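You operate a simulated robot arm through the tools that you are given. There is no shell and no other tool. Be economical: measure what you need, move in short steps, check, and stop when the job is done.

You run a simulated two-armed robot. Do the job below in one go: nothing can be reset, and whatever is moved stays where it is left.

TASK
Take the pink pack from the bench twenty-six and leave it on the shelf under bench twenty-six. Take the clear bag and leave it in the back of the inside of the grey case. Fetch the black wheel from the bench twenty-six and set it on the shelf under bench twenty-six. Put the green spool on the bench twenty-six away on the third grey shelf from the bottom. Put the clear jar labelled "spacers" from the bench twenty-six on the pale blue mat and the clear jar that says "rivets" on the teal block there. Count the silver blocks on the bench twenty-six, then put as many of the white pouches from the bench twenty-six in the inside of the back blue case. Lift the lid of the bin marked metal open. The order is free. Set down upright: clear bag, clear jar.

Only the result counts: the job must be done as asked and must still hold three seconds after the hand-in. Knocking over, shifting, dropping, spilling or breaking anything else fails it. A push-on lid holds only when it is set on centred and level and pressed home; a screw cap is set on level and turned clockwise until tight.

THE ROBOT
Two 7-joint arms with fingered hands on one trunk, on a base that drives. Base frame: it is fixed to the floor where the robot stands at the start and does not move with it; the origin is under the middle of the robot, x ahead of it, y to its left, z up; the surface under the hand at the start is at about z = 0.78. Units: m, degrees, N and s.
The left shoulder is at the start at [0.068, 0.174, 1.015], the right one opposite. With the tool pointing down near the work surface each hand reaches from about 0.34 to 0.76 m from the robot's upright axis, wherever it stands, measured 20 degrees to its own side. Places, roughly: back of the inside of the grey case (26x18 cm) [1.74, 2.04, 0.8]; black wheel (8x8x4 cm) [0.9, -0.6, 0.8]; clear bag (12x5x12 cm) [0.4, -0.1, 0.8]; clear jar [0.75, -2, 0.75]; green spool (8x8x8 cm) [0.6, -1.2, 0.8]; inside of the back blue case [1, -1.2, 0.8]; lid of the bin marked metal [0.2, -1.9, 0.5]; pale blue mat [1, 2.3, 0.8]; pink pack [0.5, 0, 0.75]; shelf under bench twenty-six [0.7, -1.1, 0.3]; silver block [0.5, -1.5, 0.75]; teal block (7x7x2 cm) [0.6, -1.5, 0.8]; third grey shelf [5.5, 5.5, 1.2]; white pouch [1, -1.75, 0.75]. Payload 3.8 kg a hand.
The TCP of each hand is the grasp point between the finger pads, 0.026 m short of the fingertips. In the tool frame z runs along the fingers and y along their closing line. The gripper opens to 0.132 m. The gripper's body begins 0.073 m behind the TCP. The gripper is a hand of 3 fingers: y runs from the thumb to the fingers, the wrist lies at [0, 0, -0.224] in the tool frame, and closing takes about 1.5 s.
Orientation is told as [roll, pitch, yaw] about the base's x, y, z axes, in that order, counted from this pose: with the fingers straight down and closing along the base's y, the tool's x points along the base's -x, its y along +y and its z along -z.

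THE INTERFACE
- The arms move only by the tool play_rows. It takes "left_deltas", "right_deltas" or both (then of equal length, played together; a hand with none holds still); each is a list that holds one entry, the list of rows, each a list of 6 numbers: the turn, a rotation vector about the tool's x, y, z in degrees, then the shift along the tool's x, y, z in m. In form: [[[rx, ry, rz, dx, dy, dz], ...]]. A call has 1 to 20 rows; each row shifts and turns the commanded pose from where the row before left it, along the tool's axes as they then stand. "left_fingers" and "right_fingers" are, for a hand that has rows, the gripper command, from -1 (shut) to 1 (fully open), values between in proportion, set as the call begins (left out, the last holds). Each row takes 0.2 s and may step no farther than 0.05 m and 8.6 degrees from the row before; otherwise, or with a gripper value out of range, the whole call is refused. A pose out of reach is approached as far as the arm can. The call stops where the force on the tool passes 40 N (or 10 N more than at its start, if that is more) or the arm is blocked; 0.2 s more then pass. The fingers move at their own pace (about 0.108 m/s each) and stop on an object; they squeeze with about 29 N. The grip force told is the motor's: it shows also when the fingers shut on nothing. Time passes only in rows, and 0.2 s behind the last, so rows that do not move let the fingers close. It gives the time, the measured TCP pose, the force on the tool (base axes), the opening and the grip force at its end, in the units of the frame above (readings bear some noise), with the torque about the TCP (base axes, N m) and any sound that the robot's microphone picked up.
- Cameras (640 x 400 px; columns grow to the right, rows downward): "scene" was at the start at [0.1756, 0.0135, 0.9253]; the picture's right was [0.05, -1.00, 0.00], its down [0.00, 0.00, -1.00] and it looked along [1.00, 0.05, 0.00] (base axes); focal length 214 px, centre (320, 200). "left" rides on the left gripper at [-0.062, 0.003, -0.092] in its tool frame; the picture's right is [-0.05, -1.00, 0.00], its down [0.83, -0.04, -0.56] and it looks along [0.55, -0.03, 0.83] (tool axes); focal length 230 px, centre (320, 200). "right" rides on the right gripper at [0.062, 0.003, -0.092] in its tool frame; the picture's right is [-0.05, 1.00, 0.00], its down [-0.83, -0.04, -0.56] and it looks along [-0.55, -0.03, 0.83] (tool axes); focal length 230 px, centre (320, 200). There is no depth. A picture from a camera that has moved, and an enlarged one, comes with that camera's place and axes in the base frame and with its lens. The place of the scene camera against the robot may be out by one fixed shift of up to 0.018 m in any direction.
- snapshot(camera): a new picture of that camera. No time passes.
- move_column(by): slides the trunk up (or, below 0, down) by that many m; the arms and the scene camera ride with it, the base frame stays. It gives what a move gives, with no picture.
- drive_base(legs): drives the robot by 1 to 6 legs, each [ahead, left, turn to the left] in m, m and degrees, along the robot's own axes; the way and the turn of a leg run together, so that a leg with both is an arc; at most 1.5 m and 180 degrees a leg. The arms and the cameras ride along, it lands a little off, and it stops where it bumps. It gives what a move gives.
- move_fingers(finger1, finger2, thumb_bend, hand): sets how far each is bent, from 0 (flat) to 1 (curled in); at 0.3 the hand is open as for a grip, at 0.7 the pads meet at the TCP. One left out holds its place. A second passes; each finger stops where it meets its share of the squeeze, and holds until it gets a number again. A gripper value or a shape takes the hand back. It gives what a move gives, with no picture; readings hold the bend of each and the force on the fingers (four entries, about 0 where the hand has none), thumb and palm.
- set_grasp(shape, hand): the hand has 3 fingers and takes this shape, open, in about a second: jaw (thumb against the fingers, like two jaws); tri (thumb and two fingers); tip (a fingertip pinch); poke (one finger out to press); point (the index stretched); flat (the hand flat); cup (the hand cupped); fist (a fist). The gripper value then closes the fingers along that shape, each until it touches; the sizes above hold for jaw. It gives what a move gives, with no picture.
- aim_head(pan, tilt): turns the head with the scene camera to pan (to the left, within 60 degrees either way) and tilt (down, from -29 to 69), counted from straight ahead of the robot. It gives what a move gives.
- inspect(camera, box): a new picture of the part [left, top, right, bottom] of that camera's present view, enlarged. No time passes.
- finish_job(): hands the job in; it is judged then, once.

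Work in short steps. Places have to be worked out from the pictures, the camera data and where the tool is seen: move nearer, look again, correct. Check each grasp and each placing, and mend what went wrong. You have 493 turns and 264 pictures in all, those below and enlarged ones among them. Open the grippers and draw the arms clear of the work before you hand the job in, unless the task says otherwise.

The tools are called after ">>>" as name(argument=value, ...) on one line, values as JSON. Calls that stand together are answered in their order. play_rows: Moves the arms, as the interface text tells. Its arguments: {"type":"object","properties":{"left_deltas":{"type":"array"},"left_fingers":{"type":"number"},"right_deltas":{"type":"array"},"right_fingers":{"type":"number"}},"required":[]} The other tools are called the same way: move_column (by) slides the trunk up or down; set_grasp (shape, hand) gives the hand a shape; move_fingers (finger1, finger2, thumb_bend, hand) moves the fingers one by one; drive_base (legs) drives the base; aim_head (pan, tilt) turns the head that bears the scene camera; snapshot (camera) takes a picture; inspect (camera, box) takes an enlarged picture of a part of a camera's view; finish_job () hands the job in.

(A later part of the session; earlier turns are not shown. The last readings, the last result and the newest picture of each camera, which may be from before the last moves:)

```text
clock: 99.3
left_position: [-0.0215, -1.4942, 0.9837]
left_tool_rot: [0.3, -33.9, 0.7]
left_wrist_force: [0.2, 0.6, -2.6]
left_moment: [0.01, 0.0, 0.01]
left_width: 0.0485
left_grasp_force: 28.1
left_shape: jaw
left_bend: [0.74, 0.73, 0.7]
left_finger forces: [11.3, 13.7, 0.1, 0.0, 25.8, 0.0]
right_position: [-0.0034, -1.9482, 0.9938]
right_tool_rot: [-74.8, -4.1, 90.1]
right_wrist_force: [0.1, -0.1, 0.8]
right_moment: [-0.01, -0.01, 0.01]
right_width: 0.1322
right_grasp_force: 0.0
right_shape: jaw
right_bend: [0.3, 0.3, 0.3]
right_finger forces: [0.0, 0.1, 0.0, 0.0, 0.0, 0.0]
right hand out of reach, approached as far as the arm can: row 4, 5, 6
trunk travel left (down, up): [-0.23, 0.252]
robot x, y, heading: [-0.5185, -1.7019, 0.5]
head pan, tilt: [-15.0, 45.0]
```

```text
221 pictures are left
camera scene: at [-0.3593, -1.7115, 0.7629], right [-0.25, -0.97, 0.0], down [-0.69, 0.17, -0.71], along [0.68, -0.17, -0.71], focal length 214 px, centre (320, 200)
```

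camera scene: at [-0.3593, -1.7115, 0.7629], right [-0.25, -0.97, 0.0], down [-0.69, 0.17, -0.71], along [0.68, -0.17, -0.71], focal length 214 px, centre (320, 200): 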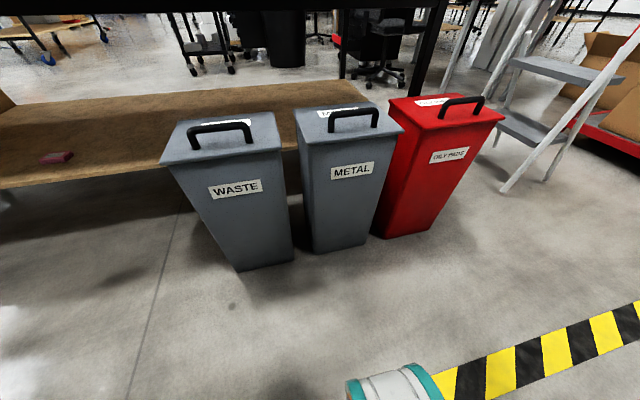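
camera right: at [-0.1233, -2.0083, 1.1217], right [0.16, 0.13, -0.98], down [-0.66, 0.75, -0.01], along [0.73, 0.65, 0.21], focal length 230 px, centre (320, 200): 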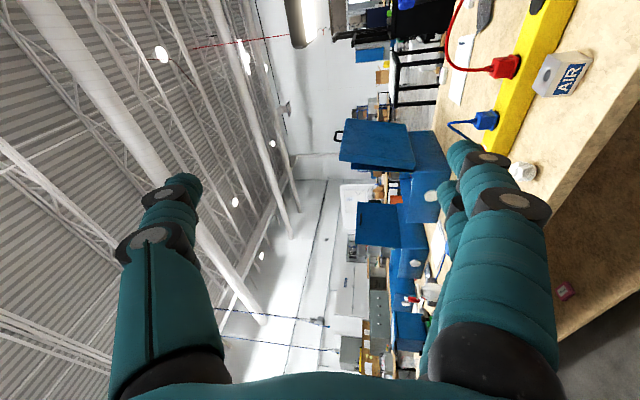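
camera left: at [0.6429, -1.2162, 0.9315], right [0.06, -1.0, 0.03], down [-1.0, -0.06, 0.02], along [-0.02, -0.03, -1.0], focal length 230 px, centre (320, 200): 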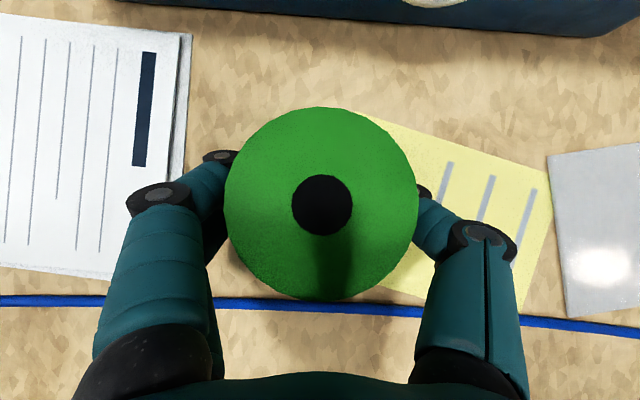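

I lower the trunk 0.22 so the handle lies at a comfortable height for a horizontal hand.

>>> move_column(by=-0.22)

>>> play_rows(right_deltas=[[[0, 0, 0, 0, 0.03, -0.008], [0, 0, 0, 0, 0.03, -0.008], [0, 0, 0, 0, 0.03, -0.008]]])

>>> snapshot(camera="right")

>>> aim_head(pan=-25, tilt=20)

>>> snapshot(camera="scene")

```text
clock: 101.7
left_position: [-0.0232, -1.495, 0.7646]
left_tool_rot: [0.0, -34.0, 0.7]
left_wrist_force: [-0.3, 0.4, -3.0]
left_moment: [-0.01, -0.02, -0.02]
left_width: 0.0485
left_grasp_force: 28.9
left_shape: jaw
left_bend: [0.74, 0.73, 0.7]
left_finger forces: [11.4, 13.6, 0.0, 0.0, 25.6, 0.1]
right_position: [0.0614, -1.9483, 0.6878]
right_tool_rot: [-63.9, -3.9, 89.3]
right_wrist_force: [-0.1, 0.0, -0.2]
right_moment: [0.01, 0.01, 0.01]
right_width: 0.1318
right_grasp_force: 0.0
right_shape: jaw
right_bend: [0.3, 0.3, 0.3]
right_finger forces: [0.1, 0.1, 0.1, 0.0, 0.1, 0.0]
trunk travel left (down, up): [-0.01, 0.472]
robot x, y, heading: [-0.522, -1.6984, 0.6]
head pan, tilt: [-15.0, 45.0]
```

```text
clock: 102.5
left_position: [-0.0232, -1.4965, 0.7639]
left_tool_rot: [0.2, -34.0, 0.7]
left_wrist_force: [-0.2, 1.1, -3.1]
left_moment: [-0.01, 0.01, 0.04]
left_width: 0.0486
left_grasp_force: 29.2
left_shape: jaw
left_bend: [0.74, 0.73, 0.7]
left_finger forces: [11.3, 13.5, 0.1, 0.0, 25.6, 0.0]
right_position: [0.0727, -1.9464, 0.6346]
right_tool_rot: [-63.6, -3.9, 89.4]
right_wrist_force: [0.0, 0.1, -0.4]
right_moment: [0.03, 0.01, -0.01]
right_width: 0.1321
right_grasp_force: 0.2
right_shape: jaw
right_bend: [0.3, 0.3, 0.3]
right_finger forces: [0.1, 0.1, 0.1, 0.0, 0.0, 0.0]
right hand out of reach, approached as far as the arm can: row 1, 2, 3
trunk travel left (down, up): [-0.01, 0.472]
robot x, y, heading: [-0.5199, -1.7007, 0.8]
head pan, tilt: [-15.0, 45.0]
```

```text
220 pictures are left
camera right: at [-0.0135, -2.0101, 0.6668], right [-0.44, 0.12, -0.89], down [-0.47, 0.81, 0.34], along [0.76, 0.57, -0.31], focal length 230 px, centre (320, 200)
```

right: 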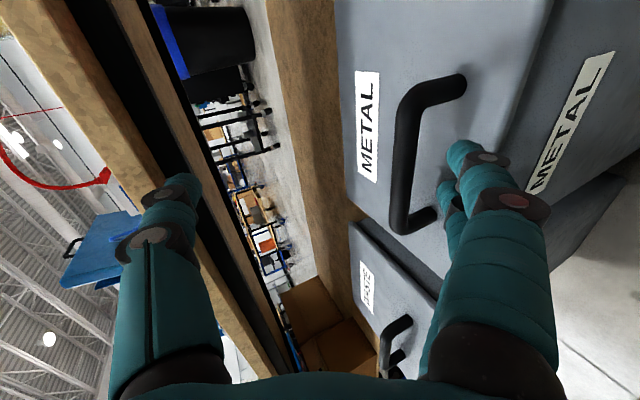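

```text
clock: 103.3
left_position: [-0.0231, -1.4956, 0.7649]
left_tool_rot: [0.2, -34.0, 0.7]
left_wrist_force: [0.4, 0.0, -3.7]
left_moment: [0.03, -0.02, -0.02]
left_width: 0.0484
left_grasp_force: 29.4
left_shape: jaw
left_bend: [0.74, 0.73, 0.7]
left_finger forces: [11.3, 13.6, 0.0, 0.0, 25.6, 0.1]
right_position: [0.0705, -1.9475, 0.634]
right_tool_rot: [-63.7, -3.8, 89.4]
right_wrist_force: [0.5, -0.6, -0.6]
right_moment: [0.0, -0.02, -0.01]
right_width: 0.1322
right_grasp_force: 0.2
right_shape: jaw
right_bend: [0.3, 0.3, 0.3]
right_finger forces: [0.0, 0.0, 0.0, 0.1, 0.0, 0.0]
trunk travel left (down, up): [-0.01, 0.472]
robot x, y, heading: [-0.5178, -1.7019, 0.8]
head pan, tilt: [-25.0, 20.0]
```

```text
219 pictures are left
camera scene: at [-0.3363, -1.7295, 0.5821], right [-0.41, -0.91, 0.0], down [-0.31, 0.14, -0.94], along [0.86, -0.39, -0.34], focal length 214 px, centre (320, 200)
```

scene: 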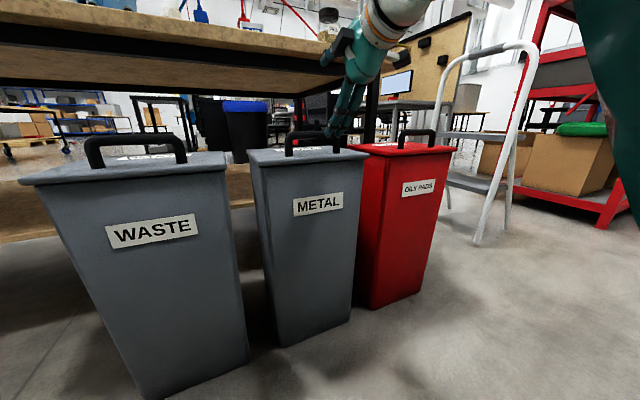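

The bar is seen clearly between finger lines; I pull back, narrow the opening to ~5 cm, and lower so the bar lies straight ahead of the fingers.

>>> play_rows(right_deltas=[[[0, 0, 0, 0, 0.0155, -0.0314], [0, 0, 0, 0, 0.0155, -0.0314], [0, 0, 0, -0.0125, 0.016, 0.0147], [0, 0, 0, -0.0125, 0.016, 0.0147], [0, 0, 0, 0, 0, 0], [0, 0, 0, 0, 0, 0], [0, 0, 0, 0, 0, 0]]], right_fingers=-0.2)

>>> snapshot(camera="right")

>>> inspect(camera="scene", box=[220, 60, 460, 210])

```text
clock: 104.9
left_position: [-0.023, -1.4951, 0.7634]
left_tool_rot: [0.2, -34.0, 0.8]
left_wrist_force: [0.8, -1.0, -2.7]
left_moment: [-0.01, -0.01, -0.01]
left_width: 0.0486
left_grasp_force: 29.3
left_shape: jaw
left_bend: [0.74, 0.73, 0.7]
left_finger forces: [11.3, 13.5, 0.1, 0.1, 25.6, 0.1]
right_position: [0.0833, -1.9247, 0.5973]
right_tool_rot: [-63.7, -3.8, 89.4]
right_wrist_force: [-1.8, -0.2, 0.2]
right_moment: [0.0, 0.08, 0.02]
right_width: 0.0535
right_grasp_force: 0.1
right_shape: jaw
right_bend: [0.73, 0.73, 0.7]
right_finger forces: [1.1, 0.4, 0.0, 0.0, 0.0, 0.0]
right hand out of reach, approached as far as the arm can: row 1, 2
trunk travel left (down, up): [-0.01, 0.472]
robot x, y, heading: [-0.5199, -1.7002, 0.9]
head pan, tilt: [-25.0, 20.0]
```

```text
218 pictures are left
camera right: at [-0.0014, -1.9865, 0.631], right [-0.44, 0.12, -0.89], down [-0.47, 0.81, 0.34], along [0.76, 0.57, -0.3], focal length 230 px, centre (320, 200)
```

right: 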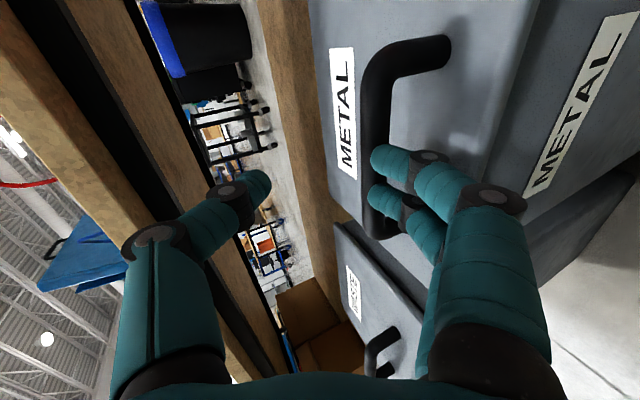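

```text
2.67 times, centred on (340, 135) of scene
camera zoom: at [-0.3363, -1.7295, 0.5822], right [-0.41, -0.91, 0.0], down [-0.31, 0.14, -0.94], along [0.86, -0.39, -0.34], focal length 572 px, centre (267, 373)
```

zoom: 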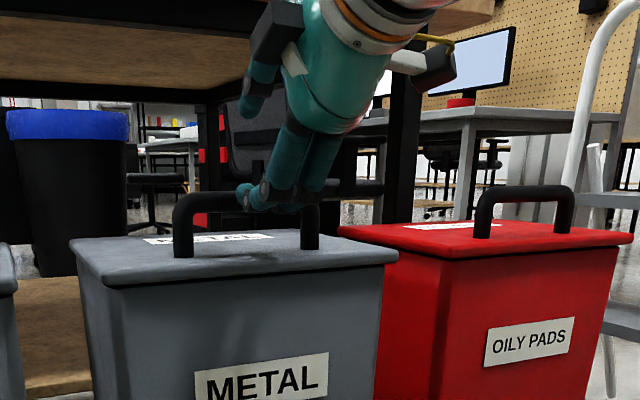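

The arm is too folded to draw back, and fingers just touch the bar's top. I back the base 0.12 to get room, then come in lower.

>>> drive_base(legs=[[-0.12, 0, 0]])

>>> play_rows(right_deltas=[[[0, 0, 0, 0, 0.0112, 0.0056], [0, 0, 0, 0, 0.0112, 0.0056]]])

>>> inspect(camera="scene", box=[220, 60, 460, 210])

```text
clock: 106.2
left_position: [-0.1409, -1.4961, 0.7643]
left_tool_rot: [0.2, -33.9, 0.7]
left_wrist_force: [-0.6, 0.2, -3.6]
left_moment: [0.04, 0.01, 0.05]
left_width: 0.0484
left_grasp_force: 28.8
left_shape: jaw
left_bend: [0.74, 0.73, 0.7]
left_finger forces: [11.3, 13.5, 0.0, 0.0, 25.6, 0.0]
right_position: [-0.0353, -1.925, 0.5987]
right_tool_rot: [-63.8, -3.8, 89.5]
right_wrist_force: [-0.2, 0.2, -0.2]
right_moment: [0.02, 0.03, 0.01]
right_width: 0.0535
right_grasp_force: 0.0
right_shape: jaw
right_bend: [0.73, 0.73, 0.7]
right_finger forces: [0.0, 0.0, 0.1, 0.0, 0.0, 0.0]
trunk travel left (down, up): [-0.01, 0.472]
robot x, y, heading: [-0.6385, -1.6994, 0.6]
head pan, tilt: [-25.0, 20.0]
```

```text
clock: 106.8
left_position: [-0.1398, -1.496, 0.7644]
left_tool_rot: [0.2, -34.0, 0.8]
left_wrist_force: [0.5, -0.5, -3.0]
left_moment: [-0.01, -0.05, 0.0]
left_width: 0.0486
left_grasp_force: 28.3
left_shape: jaw
left_bend: [0.74, 0.73, 0.7]
left_finger forces: [11.4, 13.6, 0.1, 0.1, 25.6, 0.0]
right_position: [-0.0348, -1.9231, 0.5738]
right_tool_rot: [-63.7, -3.7, 89.4]
right_wrist_force: [-0.4, -0.9, -0.7]
right_moment: [-0.04, -0.04, 0.01]
right_width: 0.0532
right_grasp_force: 0.1
right_shape: jaw
right_bend: [0.73, 0.73, 0.7]
right_finger forces: [0.0, 0.0, 0.0, 0.0, 0.0, 0.1]
trunk travel left (down, up): [-0.01, 0.472]
robot x, y, heading: [-0.6366, -1.7014, 0.7]
head pan, tilt: [-25.0, 20.0]
```

```text
2.67 times, centred on (340, 135) of scene
camera zoom: at [-0.4545, -1.7308, 0.5822], right [-0.41, -0.91, 0.0], down [-0.31, 0.14, -0.94], along [0.86, -0.39, -0.34], focal length 572 px, centre (267, 373)
```

zoom: 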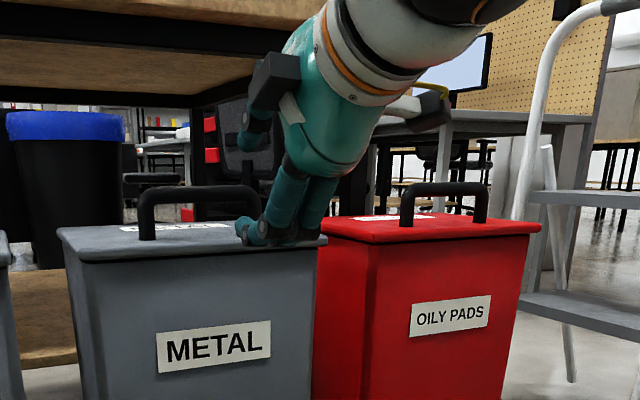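

I flatten the hand to ~76° forward, set z≈0.55 and advance 8 cm toward the bar.

>>> play_rows(right_deltas=[[[6.2, 0, 0, 0, 0, 0], [6.2, 0, 0, 0, 0, 0], [0, 0, 0, 0, 0.0233, 0.0058], [0, 0, 0, 0, -0.0096, 0.0388], [0, 0, 0, 0, -0.0096, 0.0388]]])

>>> snapshot(camera="right")

>>> inspect(camera="scene", box=[220, 60, 460, 210])

```text
clock: 108.0
left_position: [-0.1413, -1.4958, 0.7638]
left_tool_rot: [0.1, -34.0, 0.7]
left_wrist_force: [0.3, 0.2, -2.8]
left_moment: [-0.02, -0.04, 0.03]
left_width: 0.0484
left_grasp_force: 29.0
left_shape: jaw
left_bend: [0.74, 0.73, 0.7]
left_finger forces: [11.4, 13.6, 0.1, 0.0, 25.7, 0.1]
right_position: [0.0387, -1.9593, 0.608]
right_tool_rot: [-69.7, -3.8, 89.4]
right_wrist_force: [-0.5, 0.0, 0.3]
right_moment: [0.01, 0.01, 0.02]
right_width: 0.0525
right_grasp_force: 0.1
right_shape: jaw
right_bend: [0.73, 0.73, 0.7]
right_finger forces: [0.1, 0.0, 0.1, 0.0, 0.1, 0.0]
right hand out of reach, approached as far as the arm can: row 1, 2, 3, 4
trunk travel left (down, up): [-0.01, 0.472]
robot x, y, heading: [-0.6366, -1.7021, 0.6]
head pan, tilt: [-25.0, 20.0]
```

```text
215 pictures are left
camera right: at [-0.0498, -2.0214, 0.6317], right [-0.34, 0.12, -0.93], down [-0.5, 0.82, 0.29], along [0.8, 0.56, -0.22], focal length 230 px, centre (320, 200)
```

right: 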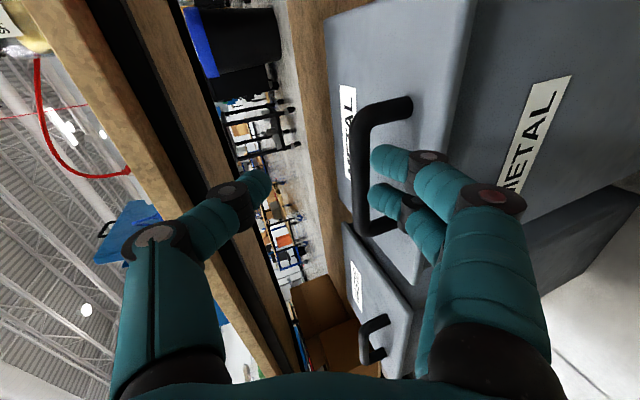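

```text
2.67 times, centred on (340, 135) of scene
camera zoom: at [-0.4545, -1.7308, 0.5821], right [-0.41, -0.91, 0.0], down [-0.31, 0.14, -0.94], along [0.86, -0.39, -0.34], focal length 572 px, centre (267, 373)
```

zoom: 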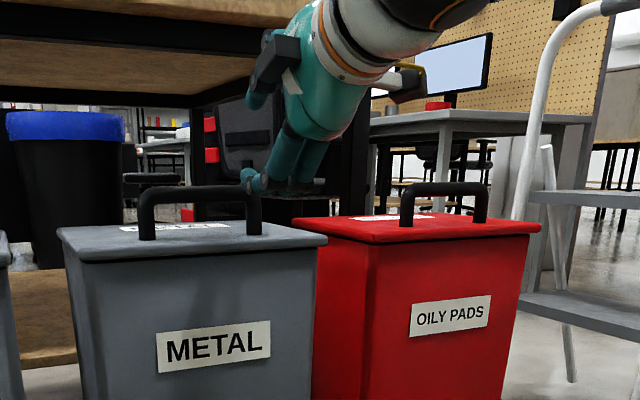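

Arm is still near its folded limit. I shift to y −1.925 and lower to z≈0.553 in front of the bar.

>>> play_rows(right_deltas=[[[0, 0, 0, -0.017, 0.0265, 0.0077], [0, 0, 0, -0.017, 0.0265, 0.0077]]])

>>> inspect(camera="scene", box=[220, 60, 460, 210])

```text
clock: 108.6
left_position: [-0.1413, -1.4956, 0.7641]
left_tool_rot: [0.2, -33.9, 0.7]
left_wrist_force: [0.6, 0.8, -2.8]
left_moment: [-0.01, -0.03, 0.01]
left_width: 0.0484
left_grasp_force: 28.8
left_shape: jaw
left_bend: [0.74, 0.73, 0.7]
left_finger forces: [11.4, 13.6, 0.0, 0.1, 25.7, 0.0]
right_position: [0.0386, -1.9596, 0.6091]
right_tool_rot: [-69.9, -3.8, 89.4]
right_wrist_force: [0.4, -0.2, -0.1]
right_moment: [-0.04, 0.01, 0.0]
right_width: 0.0529
right_grasp_force: 0.0
right_shape: jaw
right_bend: [0.73, 0.73, 0.7]
right_finger forces: [0.0, 0.0, 0.0, 0.0, 0.1, 0.1]
right hand out of reach, approached as far as the arm can: row 1, 2
trunk travel left (down, up): [-0.01, 0.472]
robot x, y, heading: [-0.6391, -1.703, 0.8]
head pan, tilt: [-25.0, 20.0]
```

```text
2.67 times, centred on (340, 135) of scene
camera zoom: at [-0.4545, -1.7308, 0.5822], right [-0.41, -0.91, 0.0], down [-0.31, 0.14, -0.94], along [0.86, -0.39, -0.34], focal length 572 px, centre (267, 373)
```

zoom: 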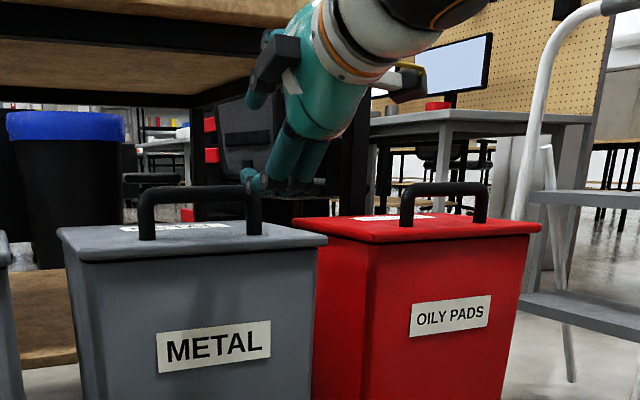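

Low with such a flat hand is out of the arm's range, so I use a ~48° tilt and approach the bar from up-front.

>>> play_rows(right_deltas=[[[-7.3, 0, 0, 0, 0, 0], [-7.3, 0, 0, 0, 0, 0], [-7.3, 0, 0, 0, 0, 0]]])

```text
clock: 109.4
left_position: [-0.141, -1.4963, 0.7647]
left_tool_rot: [0.2, -34.1, 0.8]
left_wrist_force: [0.3, 1.2, -3.9]
left_moment: [0.02, -0.01, 0.01]
left_width: 0.0486
left_grasp_force: 29.3
left_shape: jaw
left_bend: [0.74, 0.73, 0.7]
left_finger forces: [11.4, 13.6, 0.1, 0.1, 25.6, 0.0]
right_position: [0.0382, -1.9582, 0.6087]
right_tool_rot: [-48.0, -3.7, 89.4]
right_wrist_force: [0.0, 0.1, 0.0]
right_moment: [0.01, 0.01, 0.0]
right_width: 0.0528
right_grasp_force: 0.1
right_shape: jaw
right_bend: [0.73, 0.73, 0.7]
right_finger forces: [0.0, 0.1, 0.1, 0.0, 0.1, 0.0]
trunk travel left (down, up): [-0.01, 0.472]
robot x, y, heading: [-0.6378, -1.7055, 0.5]
head pan, tilt: [-25.0, 20.0]
```

Now align at 6 cm before the bar along this tilt, y −1.922.

>>> play_rows(right_deltas=[[[0, 0, 0, -0.018, 0.0052, 0.0067], [0, 0, 0, -0.018, 0.0052, 0.0067]]])

>>> snapshot(camera="right")

>>> inspect(camera="scene", box=[220, 60, 460, 210])

```text
clock: 110.0
left_position: [-0.1412, -1.4953, 0.764]
left_tool_rot: [0.2, -34.0, 0.8]
left_wrist_force: [-0.3, 0.0, -3.3]
left_moment: [0.03, 0.0, -0.01]
left_width: 0.0485
left_grasp_force: 29.4
left_shape: jaw
left_bend: [0.74, 0.73, 0.7]
left_finger forces: [11.3, 13.6, 0.0, 0.0, 25.6, 0.0]
right_position: [0.0418, -1.922, 0.5935]
right_tool_rot: [-48.0, -3.9, 89.4]
right_wrist_force: [-1.2, 0.9, 0.6]
right_moment: [0.0, 0.04, 0.03]
right_width: 0.0529
right_grasp_force: 0.0
right_shape: jaw
right_bend: [0.73, 0.73, 0.7]
right_finger forces: [0.1, 0.1, 0.0, 0.1, 0.0, 0.1]
trunk travel left (down, up): [-0.01, 0.472]
robot x, y, heading: [-0.6351, -1.7009, 0.9]
head pan, tilt: [-25.0, 20.0]
```

```text
212 pictures are left
camera right: at [-0.0298, -1.9863, 0.6473], right [-0.67, 0.11, -0.74], down [-0.38, 0.81, 0.46], along [0.64, 0.58, -0.5], focal length 230 px, centre (320, 200)
```

right: 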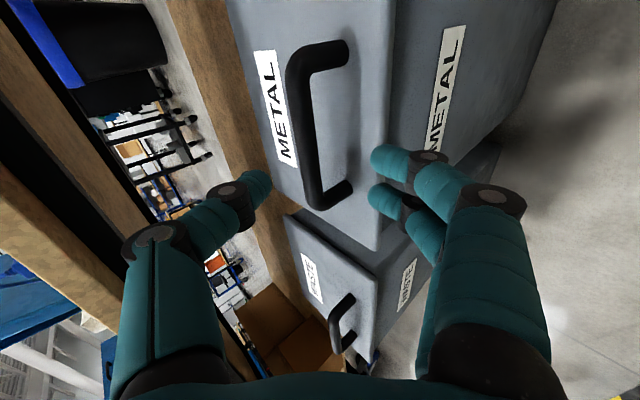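

```text
2.67 times, centred on (340, 135) of scene
camera zoom: at [-0.4545, -1.7308, 0.5821], right [-0.41, -0.91, 0.0], down [-0.31, 0.14, -0.94], along [0.86, -0.39, -0.34], focal length 572 px, centre (267, 373)
```

zoom: 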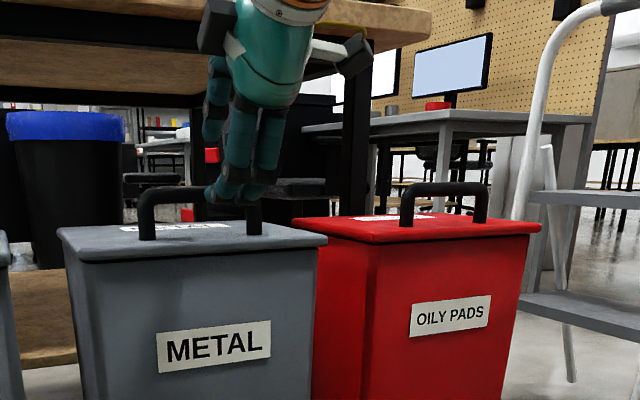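

The bar solves to about (0.108, −1.917, 0.543). I advance 7.5 cm along the tool axis so the bar sits between the pads.

>>> play_rows(right_deltas=[[[0, 0, 0, 0, 0, 0.025], [0, 0, 0, 0, -0.002, 0.025], [0, 0, 0, 0, -0.002, 0.025]]])

>>> snapshot(camera="right")

```text
clock: 110.8
left_position: [-0.1431, -1.4958, 0.7656]
left_tool_rot: [0.1, -34.1, 0.8]
left_wrist_force: [-0.1, -0.9, -3.2]
left_moment: [0.0, 0.0, -0.02]
left_width: 0.0485
left_grasp_force: 28.8
left_shape: jaw
left_bend: [0.74, 0.73, 0.7]
left_finger forces: [11.3, 13.6, 0.0, 0.0, 25.6, 0.0]
right_position: [0.0997, -1.9185, 0.5546]
right_tool_rot: [-48.7, -4.1, 89.6]
right_wrist_force: [-10.2, 1.4, 29.1]
right_moment: [0.26, 1.17, 0.04]
right_width: 0.0481
right_grasp_force: 0.2
right_shape: jaw
right_bend: [0.76, 0.75, 0.7]
right_finger forces: [16.7, 12.3, 0.1, 0.0, 0.1, 0.0]
trunk travel left (down, up): [-0.01, 0.472]
robot x, y, heading: [-0.6395, -1.7004, 0.8]
head pan, tilt: [-25.0, 20.0]
```

```text
210 pictures are left
camera right: at [0.0278, -1.9826, 0.6066], right [-0.66, 0.11, -0.75], down [-0.38, 0.8, 0.46], along [0.65, 0.59, -0.49], focal length 230 px, centre (320, 200)
```

right: 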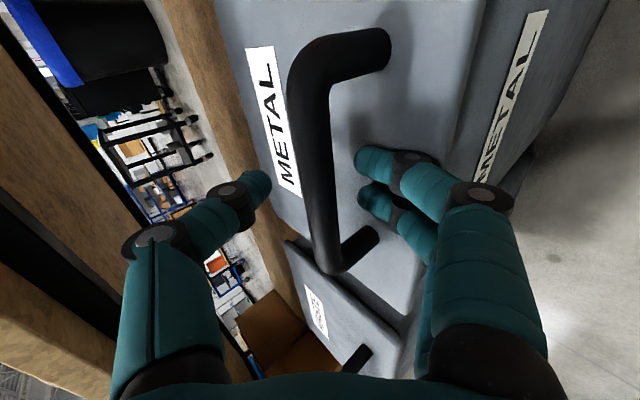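

Fingertips press on the lid; the bar lies between thumb and fingers. I back off ~8 mm and close on the bar.

>>> play_rows(right_deltas=[[[0, 0, 0, 0, 0, -0.009]]])

>>> play_rows(right_deltas=[[[0, 0, 0, 0, 0, 0], [0, 0, 0, 0, 0, 0], [0, 0, 0, 0, 0, 0], [0, 0, 0, 0, 0, 0], [0, 0, 0, 0, 0, 0]]], right_fingers=-1)

>>> snapshot(camera="right")

```text
clock: 111.2
left_position: [-0.1418, -1.497, 0.765]
left_tool_rot: [0.1, -33.9, 0.8]
left_wrist_force: [-0.3, 0.0, -3.0]
left_moment: [0.01, -0.01, -0.02]
left_width: 0.0488
left_grasp_force: 29.5
left_shape: jaw
left_bend: [0.74, 0.73, 0.7]
left_finger forces: [11.3, 13.6, 0.0, 0.0, 25.6, 0.0]
right_position: [0.0921, -1.9194, 0.5539]
right_tool_rot: [-48.1, -3.8, 89.4]
right_wrist_force: [4.4, 1.9, 12.2]
right_moment: [0.08, 0.15, -0.04]
right_width: 0.0461
right_grasp_force: 0.0
right_shape: jaw
right_bend: [0.75, 0.75, 0.7]
right_finger forces: [6.7, 5.1, 0.0, 0.1, 0.1, 0.0]
trunk travel left (down, up): [-0.01, 0.472]
robot x, y, heading: [-0.6394, -1.7017, 0.8]
head pan, tilt: [-25.0, 20.0]
```

```text
clock: 112.4
left_position: [-0.1401, -1.4955, 0.7637]
left_tool_rot: [0.1, -33.9, 0.9]
left_wrist_force: [0.7, 0.2, -2.7]
left_moment: [0.02, -0.01, 0.05]
left_width: 0.0485
left_grasp_force: 29.0
left_shape: jaw
left_bend: [0.74, 0.73, 0.7]
left_finger forces: [11.3, 13.7, 0.1, 0.0, 25.5, 0.0]
right_position: [0.0934, -1.921, 0.554]
right_tool_rot: [-48.2, -3.8, 89.3]
right_wrist_force: [20.9, -1.6, 9.4]
right_moment: [-0.01, -0.15, 0.0]
right_width: 0.0055
right_grasp_force: 29.2
right_shape: jaw
right_bend: [0.74, 0.74, 0.69]
right_finger forces: [7.2, 7.3, 0.0, 0.0, 32.4, 0.1]
trunk travel left (down, up): [-0.01, 0.472]
robot x, y, heading: [-0.6384, -1.7046, 0.5]
head pan, tilt: [-25.0, 20.0]
```

```text
209 pictures are left
camera right: at [0.0226, -1.9849, 0.6072], right [-0.66, 0.11, -0.74], down [-0.38, 0.81, 0.46], along [0.65, 0.58, -0.49], focal length 230 px, centre (320, 200)
```

right: 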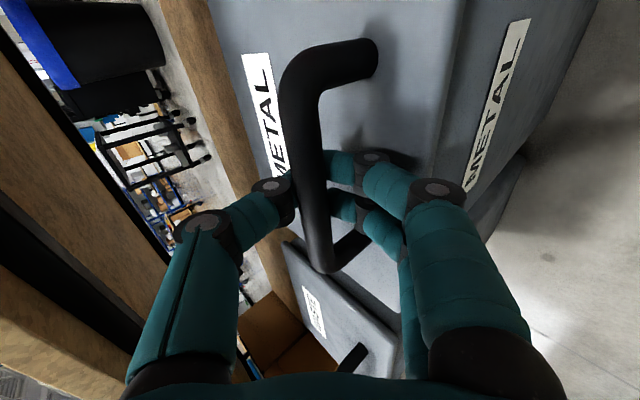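

The fingers pass under the bar and meet the thumb, hooking it. I lift along the hinge arc to ~50°.

>>> play_rows(right_deltas=[[[0, 0, 0, 0, -0.0129, -0.0049], [0, 0, 0, 0, -0.0129, -0.0049], [0, 0, 0, 0, -0.0134, -0.0026], [0, 0, 0, 0, -0.0134, -0.0026], [0, 0, 0, 0, -0.0138, -0.0003], [0, 0, 0, 0, -0.0138, -0.0003], [0, 0, 0, 0, -0.0137, 0.0018], [0, 0, 0, 0, -0.0137, 0.0018], [0, 0, 0, 0, -0.0128, 0.0046], [0, 0, 0, 0, -0.0128, 0.0046]]])

>>> snapshot(camera="scene")

```text
clock: 114.6
left_position: [-0.1419, -1.4962, 0.7626]
left_tool_rot: [0.2, -33.9, 0.7]
left_wrist_force: [0.3, 0.4, -3.4]
left_moment: [0.01, -0.05, -0.01]
left_width: 0.0489
left_grasp_force: 29.1
left_shape: jaw
left_bend: [0.74, 0.73, 0.7]
left_finger forces: [11.3, 13.5, 0.0, 0.0, 25.5, 0.0]
right_position: [0.1808, -1.9274, 0.6537]
right_tool_rot: [-47.9, -3.8, 89.3]
right_wrist_force: [1.4, 8.1, -10.6]
right_moment: [0.04, 0.15, -0.09]
right_width: 0.0012
right_grasp_force: 29.8
right_shape: jaw
right_bend: [0.73, 0.73, 0.73]
right_finger forces: [15.1, 13.3, 0.0, 0.0, 0.0, 0.0]
trunk travel left (down, up): [-0.01, 0.472]
robot x, y, heading: [-0.6362, -1.7018, 0.8]
head pan, tilt: [-25.0, 20.0]
```

```text
208 pictures are left
camera scene: at [-0.4542, -1.7308, 0.582], right [-0.41, -0.91, 0.0], down [-0.31, 0.14, -0.94], along [0.86, -0.39, -0.34], focal length 214 px, centre (320, 200)
```

scene: 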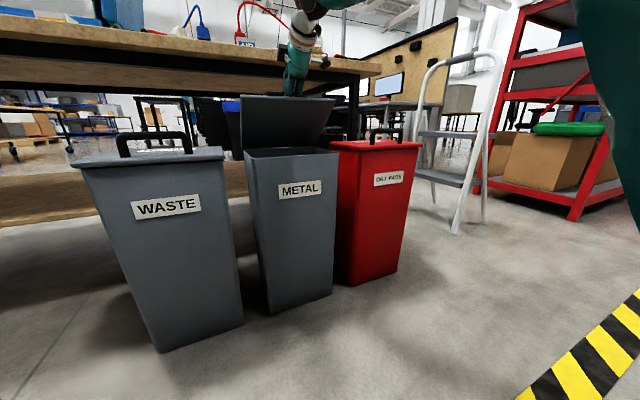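

The lid is opening nicely. Continue the arc to ~80°.

>>> play_rows(right_deltas=[[[0, 0, 0, 0, -0.012, 0.0067], [0, 0, 0, 0, -0.012, 0.0067], [0, 0, 0, 0, -0.0107, 0.0086], [0, 0, 0, 0, -0.0107, 0.0086], [0, 0, 0, 0, -0.0092, 0.0106], [0, 0, 0, 0, -0.0092, 0.0106]]])

>>> snapshot(camera="scene")

>>> snapshot(camera="right")

```text
clock: 116.0
left_position: [-0.1401, -1.4969, 0.7645]
left_tool_rot: [0.2, -33.9, 0.8]
left_wrist_force: [0.1, 0.0, -2.6]
left_moment: [0.03, 0.0, 0.02]
left_width: 0.0487
left_grasp_force: 29.5
left_shape: jaw
left_bend: [0.74, 0.73, 0.7]
left_finger forces: [11.2, 13.7, 0.0, 0.0, 25.5, 0.0]
right_position: [0.1882, -1.9283, 0.6553]
right_tool_rot: [-48.0, -3.8, 89.3]
right_wrist_force: [2.6, -2.4, -6.2]
right_moment: [-0.04, -0.03, 0.06]
right_width: 0.0014
right_grasp_force: 29.1
right_shape: jaw
right_bend: [0.73, 0.74, 0.74]
right_finger forces: [2.7, 1.0, 0.1, 0.0, 0.0, 0.1]
right hand out of reach, approached as far as the arm can: row 1, 2, 3, 4, 5, 6
trunk travel left (down, up): [-0.01, 0.472]
robot x, y, heading: [-0.6369, -1.7033, 0.7]
head pan, tilt: [-25.0, 20.0]
```

```text
207 pictures are left
camera scene: at [-0.4541, -1.731, 0.582], right [-0.41, -0.91, 0.0], down [-0.31, 0.14, -0.94], along [0.86, -0.39, -0.34], focal length 214 px, centre (320, 200)
```

scene: 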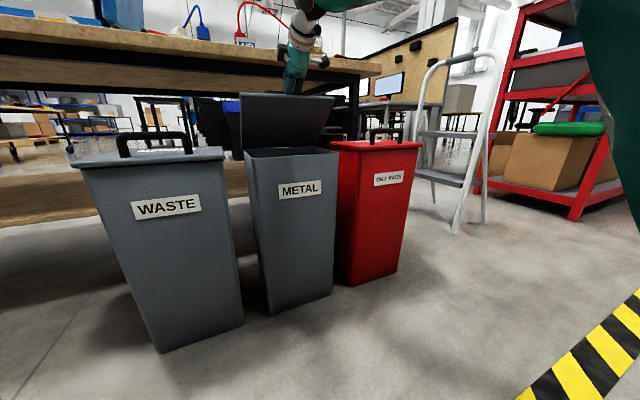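

```text
206 pictures are left
camera right: at [0.1163, -1.9932, 0.7086], right [-0.67, 0.11, -0.74], down [-0.37, 0.81, 0.46], along [0.64, 0.58, -0.5], focal length 230 px, centre (320, 200)
```

right: 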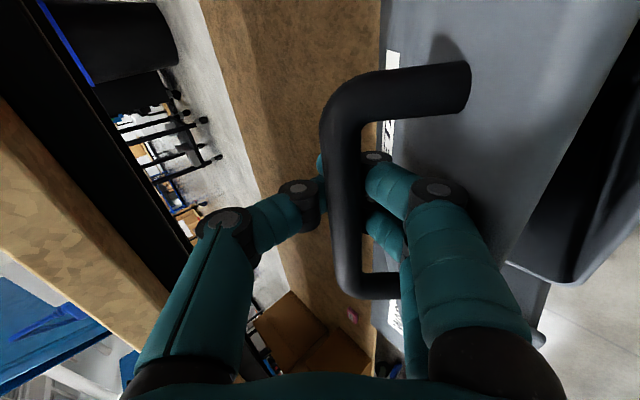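

Arm at full reach, so I use the base to push the lid further: drive ahead 6.5 cm.

>>> drive_base(legs=[[0.065, 0, 0]])

>>> snapshot(camera="right")

>>> snapshot(camera="scene")

```text
clock: 117.0
left_position: [-0.0773, -1.4952, 0.7639]
left_tool_rot: [0.2, -34.1, 0.8]
left_wrist_force: [0.5, -0.6, -3.2]
left_moment: [0.0, 0.02, -0.04]
left_width: 0.0487
left_grasp_force: 29.0
left_shape: jaw
left_bend: [0.74, 0.73, 0.7]
left_finger forces: [11.4, 13.5, 0.0, 0.0, 25.4, 0.0]
right_position: [0.2521, -1.9274, 0.6566]
right_tool_rot: [-48.0, -3.9, 89.4]
right_wrist_force: [-1.3, 0.3, -0.3]
right_moment: [-0.04, -0.03, 0.02]
right_width: 0.0014
right_grasp_force: 28.9
right_shape: jaw
right_bend: [0.74, 0.74, 0.74]
right_finger forces: [0.0, 0.0, 0.1, 0.0, 0.0, 0.0]
trunk travel left (down, up): [-0.01, 0.472]
robot x, y, heading: [-0.5717, -1.702, 0.7]
head pan, tilt: [-25.0, 20.0]
```

```text
205 pictures are left
camera right: at [0.1808, -1.9913, 0.7096], right [-0.67, 0.11, -0.74], down [-0.38, 0.81, 0.46], along [0.64, 0.58, -0.5], focal length 230 px, centre (320, 200)
```

right: 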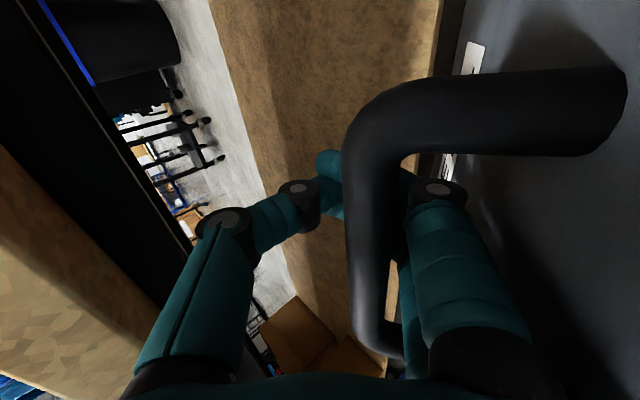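

```text
204 pictures are left
camera scene: at [-0.3897, -1.7299, 0.5821], right [-0.41, -0.91, 0.0], down [-0.31, 0.14, -0.94], along [0.86, -0.39, -0.34], focal length 214 px, centre (320, 200)
```

scene: 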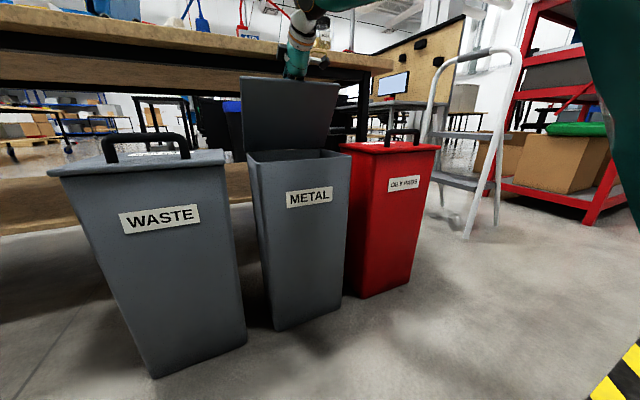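

The lid stands at ~78° and the hand bears no load. I open the fingers and draw back to see if it stays.

>>> play_rows(right_deltas=[[[0, 0, 0, 0, 0, 0], [0, 0, 0, 0, 0, 0], [0, 0, 0, 0, 0, 0], [0, 0, 0, 0, 0, -0.03], [0, 0, 0, 0, 0, -0.03]]], right_fingers=0.1)

>>> snapshot(camera="scene")

>>> snapshot(camera="right")

```text
clock: 118.2
left_position: [-0.0767, -1.495, 0.7636]
left_tool_rot: [0.3, -34.0, 0.8]
left_wrist_force: [0.3, 0.6, -3.1]
left_moment: [0.0, 0.01, 0.01]
left_width: 0.0487
left_grasp_force: 29.4
left_shape: jaw
left_bend: [0.74, 0.73, 0.7]
left_finger forces: [11.3, 13.6, 0.1, 0.0, 25.5, 0.1]
right_position: [0.2084, -1.9296, 0.693]
right_tool_rot: [-47.8, -3.8, 89.2]
right_wrist_force: [1.8, 0.2, -7.8]
right_moment: [-0.03, -0.18, 0.03]
right_width: 0.0769
right_grasp_force: 0.0
right_shape: jaw
right_bend: [0.71, 0.71, 0.7]
right_finger forces: [4.8, 3.4, 0.0, 0.0, 0.0, 0.0]
trunk travel left (down, up): [-0.01, 0.472]
robot x, y, heading: [-0.5726, -1.7006, 0.7]
head pan, tilt: [-25.0, 20.0]
```

```text
203 pictures are left
camera scene: at [-0.3893, -1.73, 0.582], right [-0.41, -0.91, 0.0], down [-0.31, 0.14, -0.94], along [0.86, -0.39, -0.34], focal length 214 px, centre (320, 200)
```

scene: 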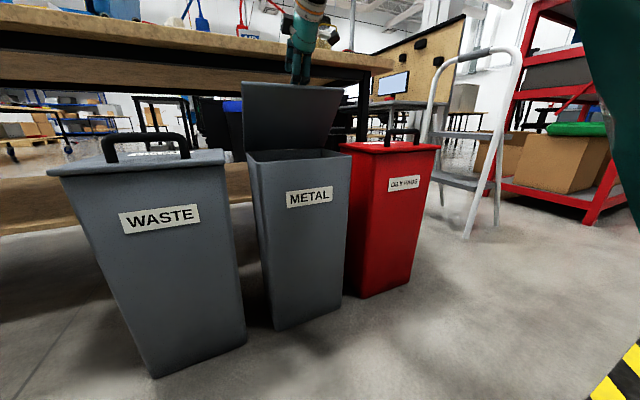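

```text
202 pictures are left
camera right: at [0.1367, -1.9937, 0.7475], right [-0.67, 0.11, -0.73], down [-0.37, 0.81, 0.46], along [0.64, 0.58, -0.5], focal length 230 px, centre (320, 200)
```

right: 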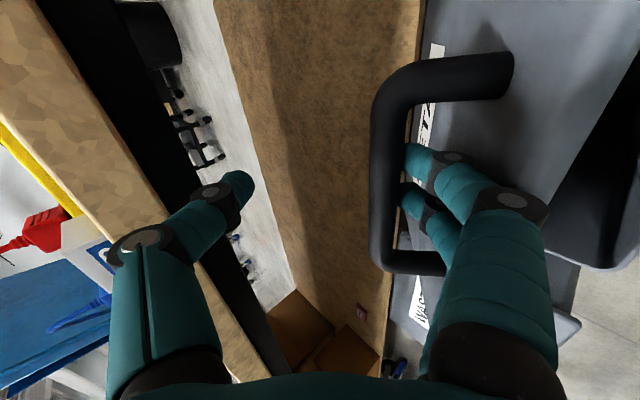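

The lower fingers still hook behind the bar and drag it when pulling back; I move up (and slightly forward) out of the loop instead.

>>> play_rows(right_deltas=[[[0, 0, 0, 0, -0.0114, 0.0048], [0, 0, 0, 0, -0.0114, 0.0048], [0, 0, 0, 0, -0.0149, -0.0134], [0, 0, 0, 0, -0.0149, -0.0134], [0, 0, 0, 0, -0.0149, -0.0134]]])

>>> snapshot(camera="scene")

>>> snapshot(camera="right")

```text
clock: 119.4
left_position: [-0.0766, -1.495, 0.7634]
left_tool_rot: [0.2, -34.0, 0.9]
left_wrist_force: [-0.3, 0.4, -3.1]
left_moment: [0.0, -0.01, 0.05]
left_width: 0.0485
left_grasp_force: 28.9
left_shape: jaw
left_bend: [0.74, 0.73, 0.7]
left_finger forces: [11.3, 13.7, 0.1, 0.1, 25.5, 0.1]
right_position: [0.2302, -1.9357, 0.7671]
right_tool_rot: [-48.2, -3.9, 89.5]
right_wrist_force: [0.1, -0.3, 0.1]
right_moment: [-0.01, 0.02, -0.03]
right_width: 0.0727
right_grasp_force: 0.3
right_shape: jaw
right_bend: [0.72, 0.72, 0.7]
right_finger forces: [0.0, 0.0, 0.0, 0.0, 0.1, 0.1]
trunk travel left (down, up): [-0.01, 0.472]
robot x, y, heading: [-0.575, -1.7075, 0.5]
head pan, tilt: [-25.0, 20.0]
```

```text
201 pictures are left
camera scene: at [-0.3898, -1.7299, 0.5821], right [-0.41, -0.91, 0.0], down [-0.31, 0.14, -0.94], along [0.86, -0.39, -0.34], focal length 214 px, centre (320, 200)
```

scene: 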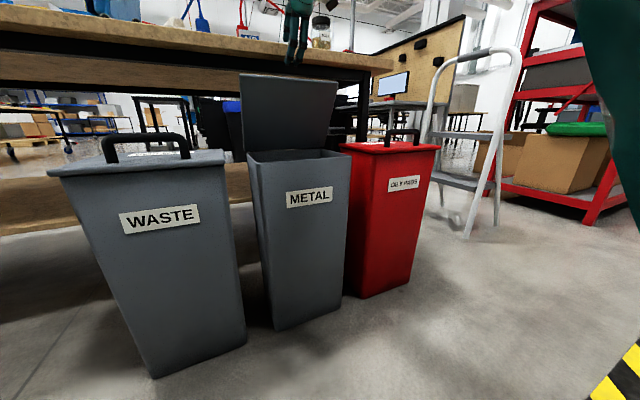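

```text
200 pictures are left
camera right: at [0.1582, -1.9986, 0.8212], right [-0.66, 0.11, -0.74], down [-0.38, 0.81, 0.46], along [0.65, 0.58, -0.49], focal length 230 px, centre (320, 200)
```

right: 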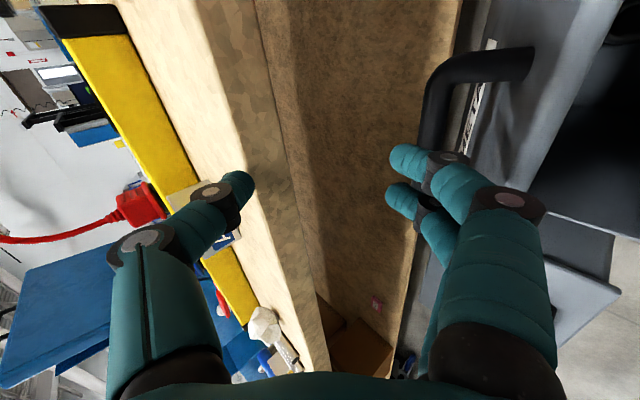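

The lid stays open by itself (~85°). I raise the hand and back away, then recheck.

>>> play_rows(right_deltas=[[[0, 0, 0, 0, -0.0186, -0.0167], [0, 0, 0, 0, -0.0186, -0.0167], [0, 0, 0, 0, -0.0186, -0.0167]]], right_fingers=1)

>>> drive_base(legs=[[-0.15, 0, 0]])

>>> move_column(by=0.4)

>>> aim_head(pan=-20, tilt=45)

>>> snapshot(camera="scene")

```text
clock: 120.2
left_position: [-0.0765, -1.4953, 0.764]
left_tool_rot: [0.2, -34.1, 0.8]
left_wrist_force: [0.0, 0.5, -2.1]
left_moment: [-0.02, -0.03, -0.01]
left_width: 0.0487
left_grasp_force: 29.3
left_shape: jaw
left_bend: [0.74, 0.73, 0.7]
left_finger forces: [11.3, 13.6, 0.1, 0.1, 25.5, 0.1]
right_position: [0.2268, -1.9538, 0.8117]
right_tool_rot: [-48.1, -3.9, 89.3]
right_wrist_force: [-0.6, 0.1, -0.3]
right_moment: [-0.02, -0.02, -0.03]
right_width: 0.132
right_grasp_force: 0.0
right_shape: jaw
right_bend: [0.3, 0.3, 0.3]
right_finger forces: [0.0, 0.0, 0.0, 0.1, 0.0, 0.0]
right hand out of reach, approached as far as the arm can: row 1, 2, 3
trunk travel left (down, up): [-0.01, 0.472]
robot x, y, heading: [-0.5711, -1.7028, 0.5]
head pan, tilt: [-25.0, 20.0]
```

```text
clock: 121.5
left_position: [-0.228, -1.4968, 0.7645]
left_tool_rot: [0.2, -34.0, 0.9]
left_wrist_force: [-0.8, -0.1, -2.7]
left_moment: [0.0, 0.0, 0.0]
left_width: 0.0487
left_grasp_force: 28.9
left_shape: jaw
left_bend: [0.74, 0.73, 0.7]
left_finger forces: [11.3, 13.7, 0.1, 0.0, 25.5, 0.1]
right_position: [0.0765, -1.9561, 0.8127]
right_tool_rot: [-48.2, -3.9, 89.3]
right_wrist_force: [-0.1, 0.8, 0.6]
right_moment: [-0.02, 0.0, 0.01]
right_width: 0.1319
right_grasp_force: 0.1
right_shape: jaw
right_bend: [0.3, 0.3, 0.3]
right_finger forces: [0.0, 0.0, 0.1, 0.0, 0.0, 0.1]
trunk travel left (down, up): [-0.01, 0.472]
robot x, y, heading: [-0.7228, -1.7038, 1.0]
head pan, tilt: [-25.0, 20.0]
```

```text
clock: 125.4
left_position: [-0.2274, -1.4975, 1.1639]
left_tool_rot: [0.2, -33.9, 0.8]
left_wrist_force: [1.0, -0.5, -2.6]
left_moment: [0.01, -0.01, 0.02]
left_width: 0.0484
left_grasp_force: 29.1
left_shape: jaw
left_bend: [0.74, 0.73, 0.7]
left_finger forces: [11.5, 13.6, 0.1, 0.0, 25.6, 0.1]
right_position: [-0.1273, -1.9596, 1.4842]
right_tool_rot: [-73.4, -4.0, 91.2]
right_wrist_force: [0.0, 0.1, -1.1]
right_moment: [-0.02, 0.04, 0.0]
right_width: 0.1321
right_grasp_force: 0.0
right_shape: jaw
right_bend: [0.3, 0.3, 0.3]
right_finger forces: [0.0, 0.0, 0.0, 0.1, 0.1, 0.0]
trunk travel left (down, up): [-0.41, 0.072]
robot x, y, heading: [-0.7188, -1.7036, 0.7]
head pan, tilt: [-25.0, 20.0]
```

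```text
clock: 126.3
left_position: [-0.2279, -1.498, 1.1638]
left_tool_rot: [0.2, -33.9, 0.7]
left_wrist_force: [-0.9, 0.1, -3.4]
left_moment: [0.01, -0.08, 0.04]
left_width: 0.0484
left_grasp_force: 29.1
left_shape: jaw
left_bend: [0.74, 0.73, 0.7]
left_finger forces: [11.3, 13.6, 0.1, 0.0, 25.4, 0.0]
right_position: [-0.1273, -1.9582, 1.4854]
right_tool_rot: [-73.4, -4.1, 91.1]
right_wrist_force: [0.2, -0.4, 1.0]
right_moment: [-0.04, 0.0, -0.03]
right_width: 0.1317
right_grasp_force: 0.0
right_shape: jaw
right_bend: [0.3, 0.3, 0.3]
right_finger forces: [0.0, 0.0, 0.0, 0.1, 0.0, 0.1]
trunk travel left (down, up): [-0.41, 0.072]
robot x, y, heading: [-0.7231, -1.7037, 0.8]
head pan, tilt: [-20.0, 45.0]
```

```text
199 pictures are left
camera scene: at [-0.549, -1.7205, 0.9489], right [-0.33, -0.94, 0.0], down [-0.67, 0.23, -0.71], along [0.67, -0.23, -0.71], focal length 214 px, centre (320, 200)
```

scene: 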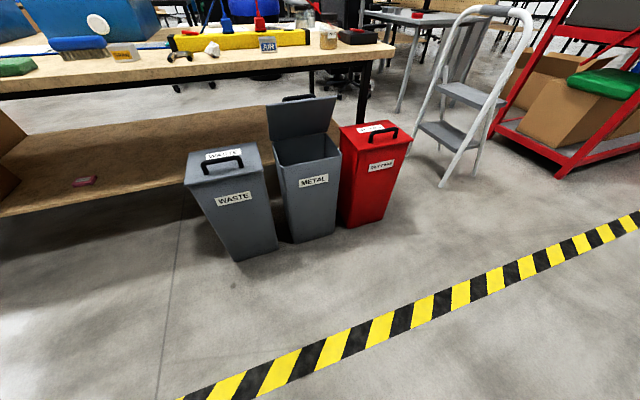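

Bin done. I bring the right hand back to the neutral downward pose.

>>> play_rows(right_deltas=[[[-8.1, 0, 0, 0, 0.02, 0], [-8.1, 0, 0, 0, 0.02, 0], [-8.1, 0, 0, 0, 0.02, 0.01], [-8.1, 0, 0, 0, 0.02, 0.01], [-8.1, 0, 0, 0, 0.01, 0.02], [-8.1, 0, 0, 0, 0.01, 0.02], [-8.1, 0, 0, 0, 0, 0.02], [-8.1, 0, 0, 0, 0, 0.02], [-8.3, 0, 0, 0, 0, 0.02], [0, 0, 8.3, 0, 0, 0.01], [0, 0, 8.3, 0, 0, 0.01], [0, 0, 8.3, 0, 0, 0], [0, 0, 8.3, 0, 0, 0], [0, 0, 8.3, 0, 0, 0], [0, 0, 8.3, 0, 0, 0], [0, 0, 8.3, 0, 0, 0], [0, 0, 8.3, 0, 0, 0], [0, 0, 8.3, 0, 0, 0], [0, 0, 8.3, 0, 0, 0]]])

```text
clock: 130.3
left_position: [-0.2276, -1.4977, 1.1643]
left_tool_rot: [0.2, -34.0, 0.8]
left_wrist_force: [0.7, -0.6, -3.3]
left_moment: [0.02, -0.03, 0.03]
left_width: 0.0483
left_grasp_force: 29.3
left_shape: jaw
left_bend: [0.74, 0.73, 0.7]
left_finger forces: [11.4, 13.6, 0.1, 0.0, 25.6, 0.0]
right_position: [-0.223, -2.083, 1.2172]
right_tool_rot: [4.0, -0.8, 8.0]
right_wrist_force: [-0.6, 0.5, 0.4]
right_moment: [-0.04, 0.01, -0.03]
right_width: 0.1319
right_grasp_force: 0.1
right_shape: jaw
right_bend: [0.3, 0.3, 0.3]
right_finger forces: [0.1, 0.2, 0.0, 0.0, 0.0, 0.0]
right hand out of reach, approached as far as the arm can: row 1, 2, 3, 4, 5, 6, 7, 8, 9
trunk travel left (down, up): [-0.41, 0.072]
robot x, y, heading: [-0.7246, -1.7042, 0.9]
head pan, tilt: [-20.0, 45.0]
```

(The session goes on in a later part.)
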